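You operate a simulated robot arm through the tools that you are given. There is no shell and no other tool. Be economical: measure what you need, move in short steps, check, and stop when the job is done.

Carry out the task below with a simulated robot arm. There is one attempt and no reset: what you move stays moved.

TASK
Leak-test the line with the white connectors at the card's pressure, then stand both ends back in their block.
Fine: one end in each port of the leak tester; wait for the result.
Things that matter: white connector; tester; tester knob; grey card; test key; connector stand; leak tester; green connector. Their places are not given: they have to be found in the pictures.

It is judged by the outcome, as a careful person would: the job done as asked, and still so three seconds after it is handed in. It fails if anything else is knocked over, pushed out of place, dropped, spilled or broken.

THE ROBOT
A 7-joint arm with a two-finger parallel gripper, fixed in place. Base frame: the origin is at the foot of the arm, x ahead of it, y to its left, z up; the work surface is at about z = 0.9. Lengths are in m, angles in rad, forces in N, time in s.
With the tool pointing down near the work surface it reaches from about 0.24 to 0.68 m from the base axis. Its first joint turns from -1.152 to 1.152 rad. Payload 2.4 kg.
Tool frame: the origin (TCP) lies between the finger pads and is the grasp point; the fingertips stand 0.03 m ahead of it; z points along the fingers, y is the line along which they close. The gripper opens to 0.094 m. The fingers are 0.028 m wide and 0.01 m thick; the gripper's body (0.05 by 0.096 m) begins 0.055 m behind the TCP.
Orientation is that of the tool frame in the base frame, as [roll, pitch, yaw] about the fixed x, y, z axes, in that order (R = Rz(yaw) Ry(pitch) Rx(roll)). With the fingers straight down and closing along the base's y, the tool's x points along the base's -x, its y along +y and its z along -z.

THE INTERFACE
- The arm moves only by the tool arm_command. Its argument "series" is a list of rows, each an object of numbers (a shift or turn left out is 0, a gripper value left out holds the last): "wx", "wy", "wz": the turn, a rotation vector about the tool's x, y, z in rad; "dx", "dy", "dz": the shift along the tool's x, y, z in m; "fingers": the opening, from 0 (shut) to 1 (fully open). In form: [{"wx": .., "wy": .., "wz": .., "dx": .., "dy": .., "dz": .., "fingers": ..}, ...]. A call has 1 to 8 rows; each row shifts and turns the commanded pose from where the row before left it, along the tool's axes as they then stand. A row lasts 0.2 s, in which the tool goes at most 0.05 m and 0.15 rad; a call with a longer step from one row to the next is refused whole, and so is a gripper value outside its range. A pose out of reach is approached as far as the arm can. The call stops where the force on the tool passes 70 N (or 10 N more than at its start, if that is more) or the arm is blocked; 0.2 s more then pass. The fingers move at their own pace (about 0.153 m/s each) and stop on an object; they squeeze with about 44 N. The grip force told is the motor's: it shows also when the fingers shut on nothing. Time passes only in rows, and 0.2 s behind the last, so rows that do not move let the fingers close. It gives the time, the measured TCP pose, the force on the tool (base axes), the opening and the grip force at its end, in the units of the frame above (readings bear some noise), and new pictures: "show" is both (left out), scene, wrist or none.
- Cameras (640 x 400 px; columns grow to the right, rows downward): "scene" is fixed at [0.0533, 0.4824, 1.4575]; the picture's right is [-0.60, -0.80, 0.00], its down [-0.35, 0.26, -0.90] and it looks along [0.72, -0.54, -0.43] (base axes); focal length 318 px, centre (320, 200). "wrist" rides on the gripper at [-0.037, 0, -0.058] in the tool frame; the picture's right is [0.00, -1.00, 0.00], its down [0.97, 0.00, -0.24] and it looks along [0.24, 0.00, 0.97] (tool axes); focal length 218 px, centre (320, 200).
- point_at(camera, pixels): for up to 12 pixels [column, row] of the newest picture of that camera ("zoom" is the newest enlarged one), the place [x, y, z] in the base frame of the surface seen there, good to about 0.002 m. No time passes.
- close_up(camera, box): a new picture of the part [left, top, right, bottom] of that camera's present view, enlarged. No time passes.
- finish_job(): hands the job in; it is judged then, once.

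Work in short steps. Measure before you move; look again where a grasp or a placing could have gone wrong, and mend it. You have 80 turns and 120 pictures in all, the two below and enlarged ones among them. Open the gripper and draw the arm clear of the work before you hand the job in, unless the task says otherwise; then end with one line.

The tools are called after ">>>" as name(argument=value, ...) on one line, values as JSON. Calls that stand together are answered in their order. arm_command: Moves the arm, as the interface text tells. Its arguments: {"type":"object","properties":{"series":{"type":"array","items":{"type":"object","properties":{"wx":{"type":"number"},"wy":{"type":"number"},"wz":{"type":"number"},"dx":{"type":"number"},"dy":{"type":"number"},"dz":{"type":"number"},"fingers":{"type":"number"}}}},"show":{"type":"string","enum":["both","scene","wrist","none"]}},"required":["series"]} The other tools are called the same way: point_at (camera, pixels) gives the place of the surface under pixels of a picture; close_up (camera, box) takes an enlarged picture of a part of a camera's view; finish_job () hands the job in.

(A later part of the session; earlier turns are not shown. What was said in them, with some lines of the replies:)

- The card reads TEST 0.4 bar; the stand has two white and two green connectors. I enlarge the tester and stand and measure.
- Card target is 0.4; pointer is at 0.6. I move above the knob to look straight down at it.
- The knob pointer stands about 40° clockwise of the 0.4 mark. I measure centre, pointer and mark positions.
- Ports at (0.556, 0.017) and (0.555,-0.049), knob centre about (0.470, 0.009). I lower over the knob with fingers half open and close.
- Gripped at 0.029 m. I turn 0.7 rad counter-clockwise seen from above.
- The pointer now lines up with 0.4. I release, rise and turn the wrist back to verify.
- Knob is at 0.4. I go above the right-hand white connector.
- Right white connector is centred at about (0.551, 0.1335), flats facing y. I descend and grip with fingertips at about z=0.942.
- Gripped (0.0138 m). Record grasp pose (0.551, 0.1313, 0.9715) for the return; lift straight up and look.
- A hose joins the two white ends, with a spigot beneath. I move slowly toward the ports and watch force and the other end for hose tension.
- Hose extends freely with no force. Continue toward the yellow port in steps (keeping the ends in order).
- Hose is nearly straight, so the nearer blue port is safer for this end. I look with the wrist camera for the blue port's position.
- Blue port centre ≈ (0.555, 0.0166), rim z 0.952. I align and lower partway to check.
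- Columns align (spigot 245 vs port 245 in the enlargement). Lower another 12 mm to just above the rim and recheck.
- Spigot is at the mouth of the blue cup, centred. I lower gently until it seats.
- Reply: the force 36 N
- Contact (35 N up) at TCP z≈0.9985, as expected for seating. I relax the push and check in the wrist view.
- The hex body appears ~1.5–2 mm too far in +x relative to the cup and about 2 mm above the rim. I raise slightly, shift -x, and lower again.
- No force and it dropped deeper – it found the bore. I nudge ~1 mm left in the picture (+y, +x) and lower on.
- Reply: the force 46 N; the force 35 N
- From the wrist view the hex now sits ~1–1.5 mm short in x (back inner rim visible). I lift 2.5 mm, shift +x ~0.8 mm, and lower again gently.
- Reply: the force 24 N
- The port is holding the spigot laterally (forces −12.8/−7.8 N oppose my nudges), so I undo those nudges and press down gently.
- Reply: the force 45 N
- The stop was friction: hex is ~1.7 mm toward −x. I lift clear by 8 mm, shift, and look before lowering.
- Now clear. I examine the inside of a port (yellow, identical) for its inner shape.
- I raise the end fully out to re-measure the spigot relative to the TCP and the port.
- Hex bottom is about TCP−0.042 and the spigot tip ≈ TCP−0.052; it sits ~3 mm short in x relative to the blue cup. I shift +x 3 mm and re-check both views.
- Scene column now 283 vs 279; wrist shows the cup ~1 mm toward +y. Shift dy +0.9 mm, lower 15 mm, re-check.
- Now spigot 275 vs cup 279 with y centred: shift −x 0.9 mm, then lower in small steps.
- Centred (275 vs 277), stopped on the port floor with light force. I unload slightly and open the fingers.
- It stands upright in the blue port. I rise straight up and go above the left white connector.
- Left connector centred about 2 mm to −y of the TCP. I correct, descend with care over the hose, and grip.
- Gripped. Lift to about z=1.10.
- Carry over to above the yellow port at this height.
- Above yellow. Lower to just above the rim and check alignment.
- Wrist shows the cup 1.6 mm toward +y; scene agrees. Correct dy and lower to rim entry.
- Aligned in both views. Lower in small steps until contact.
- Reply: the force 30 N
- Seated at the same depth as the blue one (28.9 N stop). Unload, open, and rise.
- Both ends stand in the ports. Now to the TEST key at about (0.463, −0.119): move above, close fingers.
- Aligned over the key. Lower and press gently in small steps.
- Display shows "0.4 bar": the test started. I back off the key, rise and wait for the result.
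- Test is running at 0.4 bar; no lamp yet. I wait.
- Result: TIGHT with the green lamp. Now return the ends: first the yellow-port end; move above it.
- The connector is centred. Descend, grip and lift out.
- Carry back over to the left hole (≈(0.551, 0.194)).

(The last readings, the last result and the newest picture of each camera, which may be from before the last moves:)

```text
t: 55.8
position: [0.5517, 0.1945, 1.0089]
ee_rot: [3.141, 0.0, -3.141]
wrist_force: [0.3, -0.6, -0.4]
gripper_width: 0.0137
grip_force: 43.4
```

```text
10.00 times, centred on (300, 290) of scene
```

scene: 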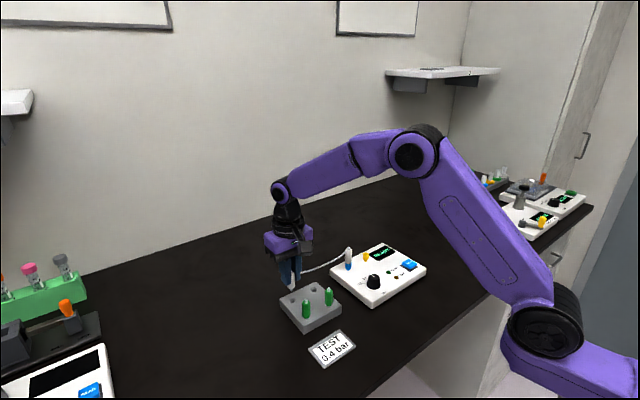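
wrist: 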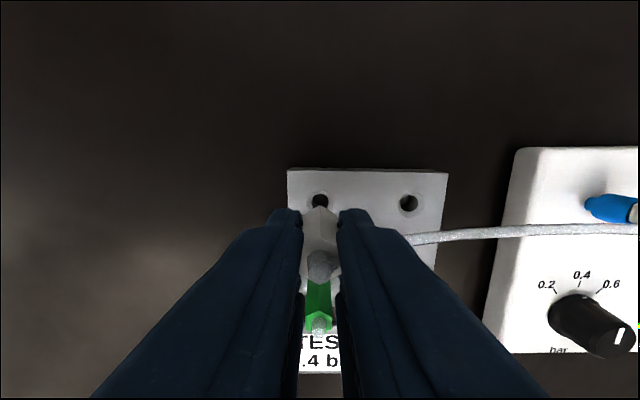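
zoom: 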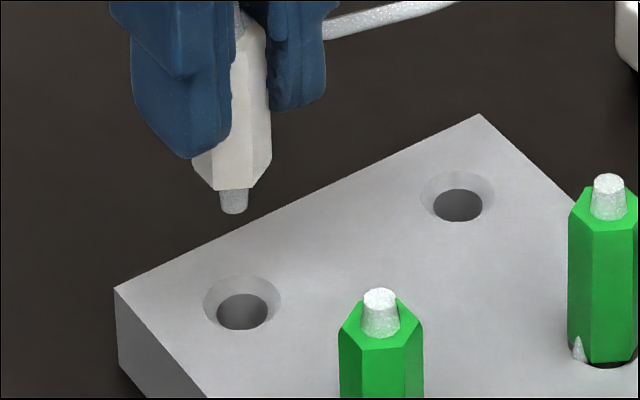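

y centred; scene suggests ~1 mm too far +x. Shift and lower until just above the hole, then check.

>>> arm_command(series=[{"dx": 0.001}, {"dz": 0.012}, {"dz": 0.01}, {}], show="wrist")

>>> close_up(camera="wrist", box=[280, 170, 360, 250])

>>> close_up(camera="scene", box=[280, 275, 310, 305])

```text
t: 56.8
position: [0.551, 0.1935, 0.9873]
ee_rot: [-3.141, 0.001, 3.141]
wrist_force: [0.2, 0.5, -0.6]
gripper_width: 0.0137
grip_force: 44.0
```

wrist: 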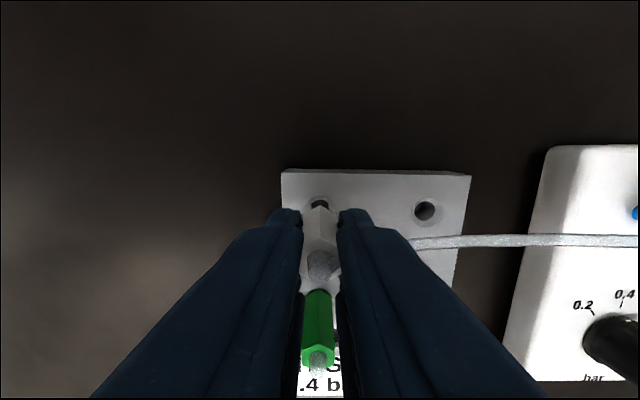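

```text
5.00 times, centred on (320, 210) of wrist
```

zoom: 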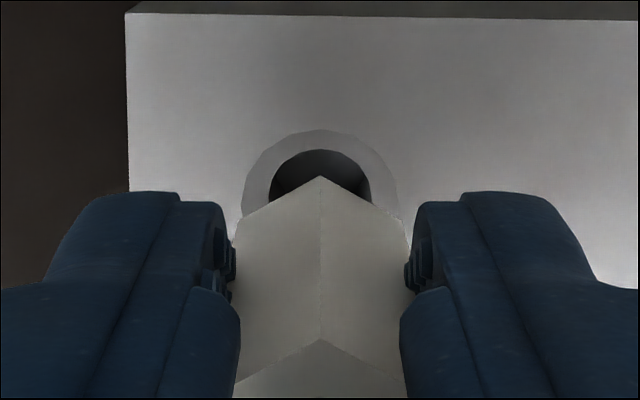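

```text
13.33 times, centred on (295, 290) of scene
```

zoom: 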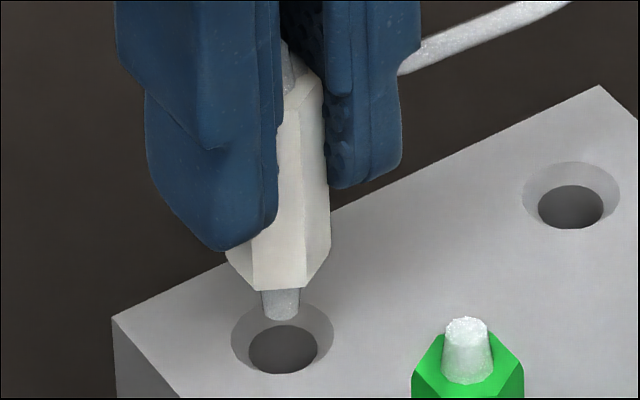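

Aligned (281 vs 282). Lower to seating.

>>> arm_command(series=[{"dz": 0.004}, {"dz": 0.004}, {"dz": 0.003}, {"dz": 0.002}, {"dz": 0.0015}, {}], show="none")

>>> close_up(camera="scene", box=[280, 275, 310, 305])

```text
t: 58.2
position: [0.55, 0.1937, 0.9738]
ee_rot: [3.141, -0.001, -3.141]
wrist_force: [0.6, 0.2, 0.1]
gripper_width: 0.0138
grip_force: 44.1
```

```text
13.33 times, centred on (295, 290) of scene
```

zoom: 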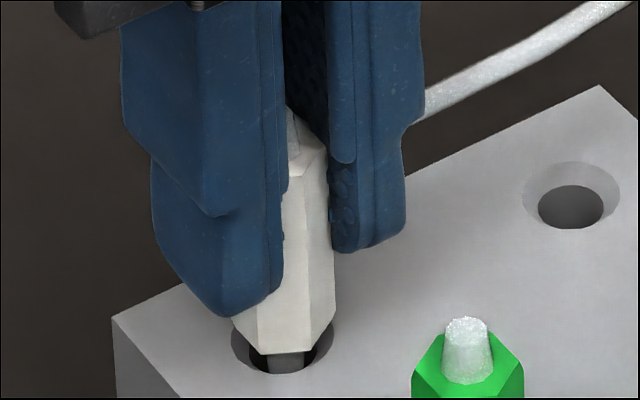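

Entering the hole freely; a few mm more.

>>> arm_command(series=[{"dz": 0.0015}, {"dz": 0.0015}, {"dz": 0.001}, {"dz": 0.001}, {}], show="none")

>>> close_up(camera="scene", box=[280, 275, 310, 305])

```text
t: 59.4
position: [0.5507, 0.1929, 0.9695]
ee_rot: [3.139, 0.001, -3.141]
wrist_force: [-2.1, -0.7, 16.1]
gripper_width: 0.0137
grip_force: 44.3
```

```text
13.33 times, centred on (295, 290) of scene
```

zoom: 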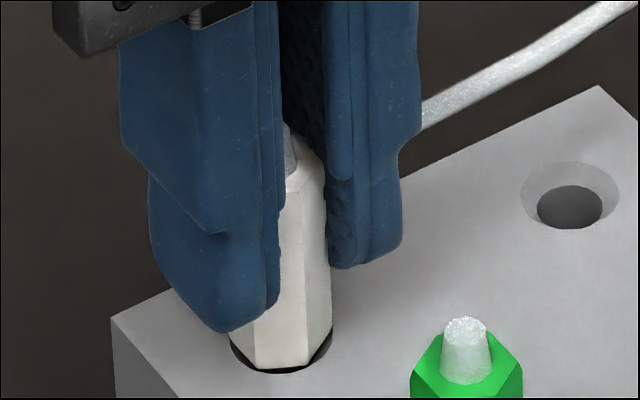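

Seated with 16 N, looking as it did originally. Unload, release, rise and check.

>>> arm_command(series=[{"dz": -0.0008}, {"fingers": 0.25}, {"fingers": 0.4}, {}, {"dz": -0.04}, {"dz": -0.045}, {"dz": -0.045}], show="none")

>>> close_up(camera="scene", box=[270, 240, 370, 330])

```text
t: 61.0
position: [0.5507, 0.1938, 1.0992]
ee_rot: [-3.141, 0.001, -3.141]
wrist_force: [0.9, 0.5, 0.3]
gripper_width: 0.0377
grip_force: 0.1
```

```text
4.44 times, centred on (320, 285) of scene
```

zoom: 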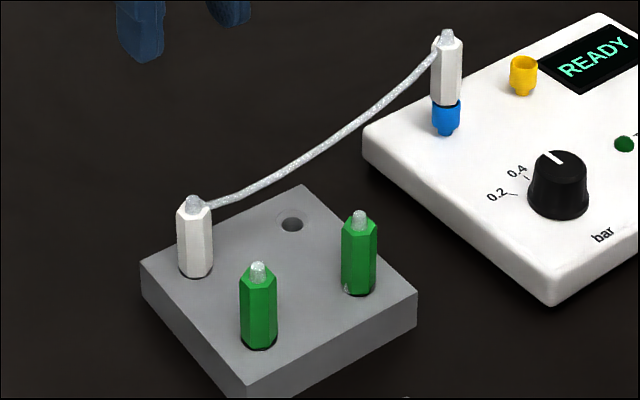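

First end stands in its hole. Now over to the blue-port end.

>>> arm_command(series=[{"dy": -0.044, "dx": -0.0011}, {"dy": -0.044, "dx": -0.0011}, {"dy": -0.044, "dx": -0.0011}, {"dy": -0.044, "dx": -0.0011, "fingers": 0.45}, {}], show="wrist")

>>> close_up(camera="wrist", box=[260, 130, 380, 250])

>>> point_at(camera="zoom", pixels=[[290, 205], [350, 205], [320, 175], [320, 160], [320, 238]])

```text
t: 62.2
position: [0.5546, 0.0184, 1.0987]
ee_rot: [-3.141, 0.0, -3.141]
wrist_force: [0.8, -0.2, 1.1]
gripper_width: 0.0424
grip_force: 0.0
```

wrist: 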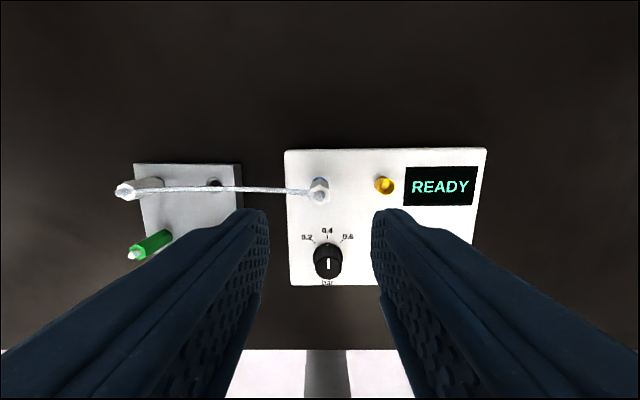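

```text
3.33 times, centred on (320, 190) of wrist
```

zoom: 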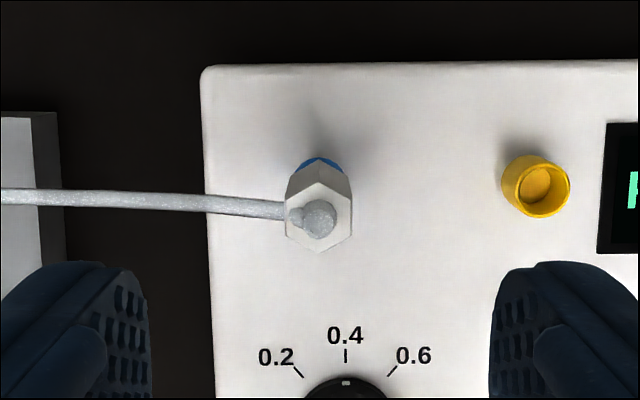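

```text
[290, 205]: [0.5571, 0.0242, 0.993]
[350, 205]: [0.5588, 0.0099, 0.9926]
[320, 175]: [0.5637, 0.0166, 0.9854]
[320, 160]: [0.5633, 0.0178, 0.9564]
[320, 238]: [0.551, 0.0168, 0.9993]
```

Centred. Descend, grip, lift.

>>> arm_command(series=[{"dz": 0.03}, {"dz": 0.03}, {"dz": 0.03}, {"dz": 0.009}, {}, {"fingers": 0.05}, {}, {}], show="none")

>>> arm_command(series=[{"dz": -0.01}, {"dz": -0.02}, {"dz": -0.03}, {}], show="none")

>>> close_up(camera="scene", box=[270, 220, 400, 330])

```text
t: 64.0
position: [0.5548, 0.0171, 1.0001]
ee_rot: [3.141, -0.001, -3.141]
wrist_force: [1.6, -0.1, -4.1]
gripper_width: 0.0138
grip_force: 43.9
```

```text
t: 65.0
position: [0.5545, 0.0185, 1.0608]
ee_rot: [3.14, 0.001, 3.141]
wrist_force: [-0.5, 0.2, 0.1]
gripper_width: 0.0134
grip_force: 44.0
```

```text
3.64 times, centred on (335, 275) of scene
```

zoom: 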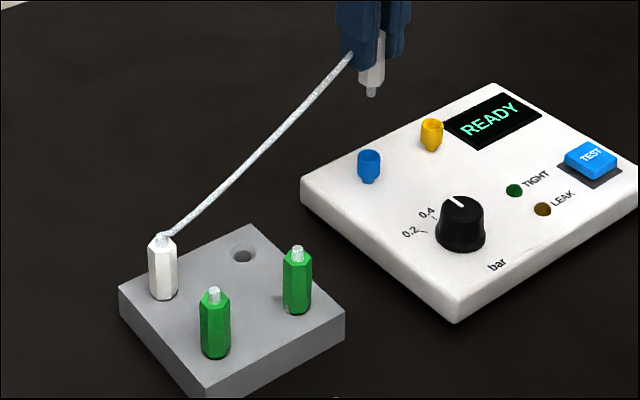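

Carry to above the right hole (~(0.550, 0.132)) and lower partway.

>>> arm_command(series=[{"dy": 0.038, "dx": 0.001}, {"dy": 0.038, "dx": 0.001}, {"dy": 0.0385, "dx": 0.001}, {"dz": 0.03, "dx": 0.0007}, {"dz": 0.025}, {}], show="wrist")

>>> close_up(camera="wrist", box=[280, 170, 360, 250])

>>> close_up(camera="scene", box=[298, 265, 328, 300])

```text
t: 66.4
position: [0.5501, 0.132, 1.004]
ee_rot: [3.141, 0.0, 3.141]
wrist_force: [-0.5, 0.3, -0.4]
gripper_width: 0.0139
grip_force: 43.6
```

wrist: 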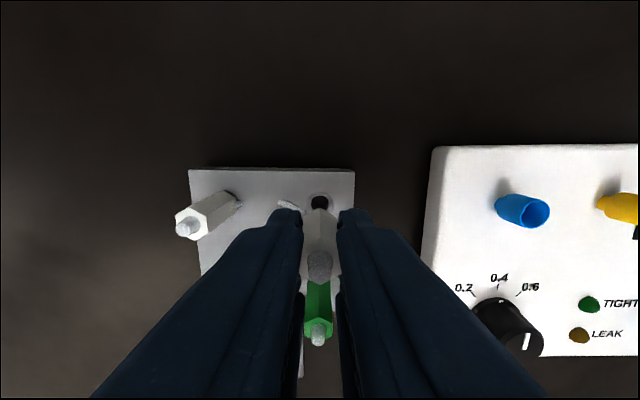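

```text
5.00 times, centred on (320, 210) of wrist
```

zoom: 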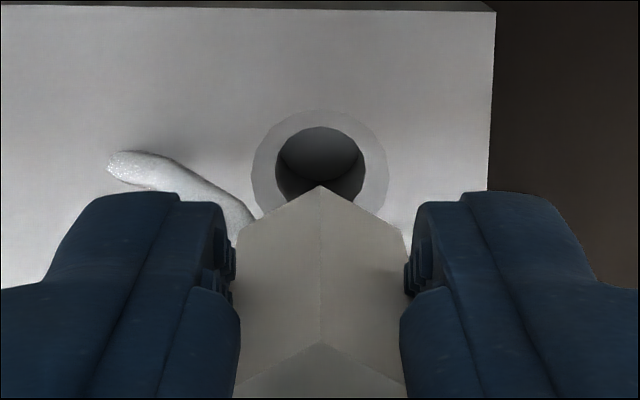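

```text
11.43 times, centred on (313, 282) of scene
```

zoom: 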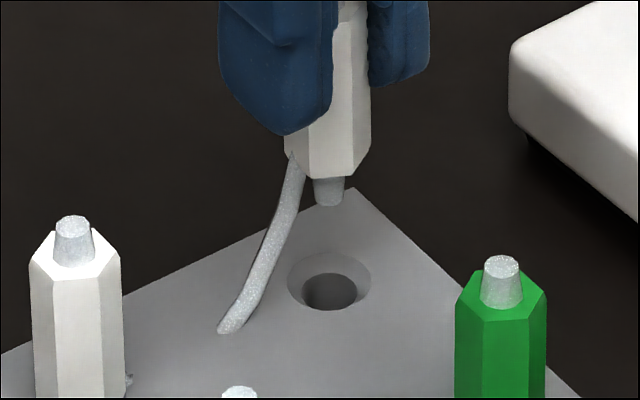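

Aligned within ~0.5 mm. Lower to hole entry.

>>> arm_command(series=[{"dx": 0.0005}, {"dz": 0.01}, {"dz": 0.009}, {}], show="wrist")

>>> close_up(camera="wrist", box=[280, 170, 360, 250])

>>> close_up(camera="scene", box=[298, 265, 328, 300])

```text
t: 67.4
position: [0.5489, 0.1327, 0.9851]
ee_rot: [-3.141, 0.0, -3.141]
wrist_force: [0.3, 0.7, -0.2]
gripper_width: 0.0136
grip_force: 43.8
```

wrist: 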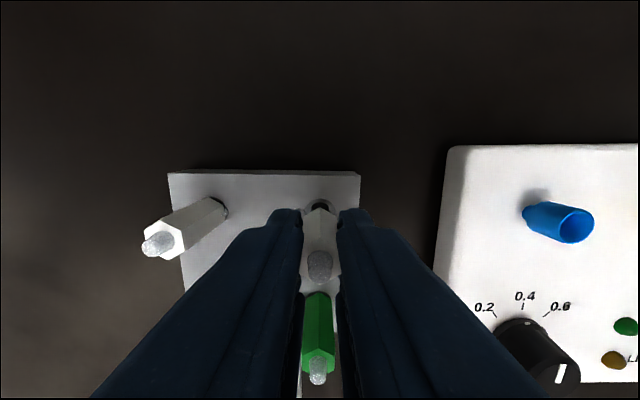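

```text
5.00 times, centred on (320, 210) of wrist
```

zoom: 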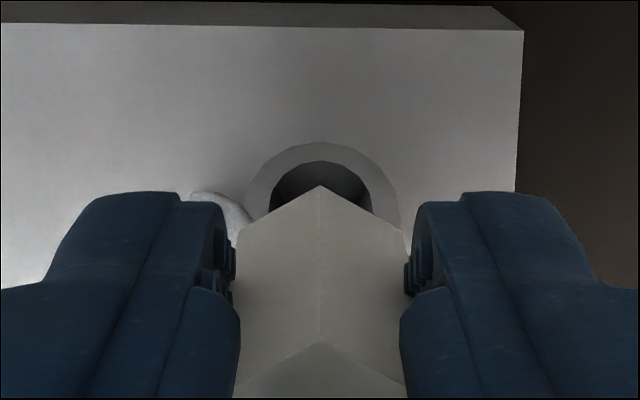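

```text
11.43 times, centred on (313, 282) of scene
```

zoom: 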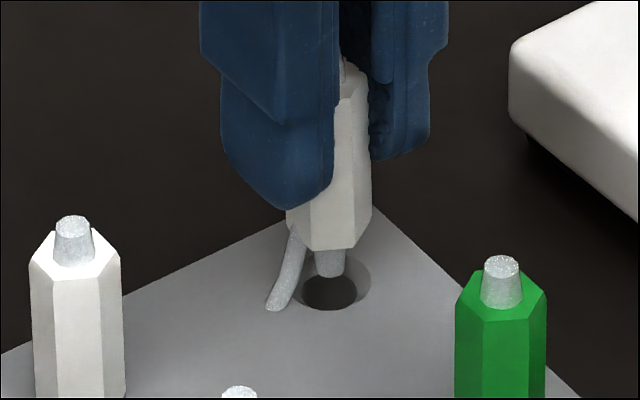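

Spigot 329 vs hole 330: aligned. Lower to seat, watching force.

>>> arm_command(series=[{"dz": 0.004}, {"dz": 0.004}, {"dz": 0.003}, {"dz": 0.002}, {"dz": 0.001}, {"dz": 0.001}, {}], show="none")

>>> close_up(camera="scene", box=[298, 265, 328, 300])

```text
t: 69.0
position: [0.5508, 0.1328, 0.9722]
ee_rot: [-3.141, 0.002, 3.141]
wrist_force: [-1.6, -1.5, 11.5]
gripper_width: 0.0132
grip_force: 43.8
no pictures are left
```

```text
refused: no pictures are left
```

No pictures left; relying on readings. Contact (11.5 N) at 0.972 fits the expected seat (~0.970); I press slightly more to verify a firm stop.

>>> arm_command(series=[{"dz": 0.001}, {}], show="none")

```text
t: 69.6
position: [0.5507, 0.1324, 0.9719]
ee_rot: [3.14, 0.002, -3.141]
wrist_force: [-5.7, -1.9, 32.7]
gripper_width: 0.0137
grip_force: 43.7
no pictures are left
```

Firm stop at the expected height (0.971 given the 1.5 mm higher grip). Unload, release, and rise straight up.

>>> arm_command(series=[{"dz": -0.0018}, {}, {"fingers": 0.25}, {"fingers": 0.4}, {}, {"dz": -0.03}, {"dz": -0.045}, {"dz": -0.045}], show="none")

```text
t: 71.4
position: [0.5502, 0.1316, 1.0927]
ee_rot: [-3.141, 0.0, 3.141]
wrist_force: [0.0, 0.3, 0.1]
gripper_width: 0.0377
grip_force: 0.0
no pictures are left
```

I check whether point_at still reflects anything useful, then retreat.

>>> point_at(camera="scene", pixels=[[313, 282], [313, 278], [313, 275], [292, 292], [292, 287]])

>>> arm_command(series=[{"dz": -0.045}, {"dz": -0.045}, {"dx": 0.045, "dz": -0.01}, {"dx": 0.045}, {"dx": 0.045, "fingers": 1.0}, {}, {}], show="none")

```text
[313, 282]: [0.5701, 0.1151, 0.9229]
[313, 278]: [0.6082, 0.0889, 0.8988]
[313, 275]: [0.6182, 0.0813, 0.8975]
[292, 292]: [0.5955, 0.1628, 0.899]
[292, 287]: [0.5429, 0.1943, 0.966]
```

```text
t: 73.0
position: [0.4144, 0.1332, 1.1916]
ee_rot: [3.141, 0.002, -3.141]
wrist_force: [-0.5, 0.3, 0.8]
gripper_width: 0.0937
grip_force: 0.0
no pictures are left
```

>>> finish_job()

```text
The job is handed in.
```

The line with the white connectors tested TIGHT at 0.4 bar. Both ends are back in their block, but I placed the second end (right-hand hole) by force and height readings only, as the pictures had run out. I haven't seen it standing there.
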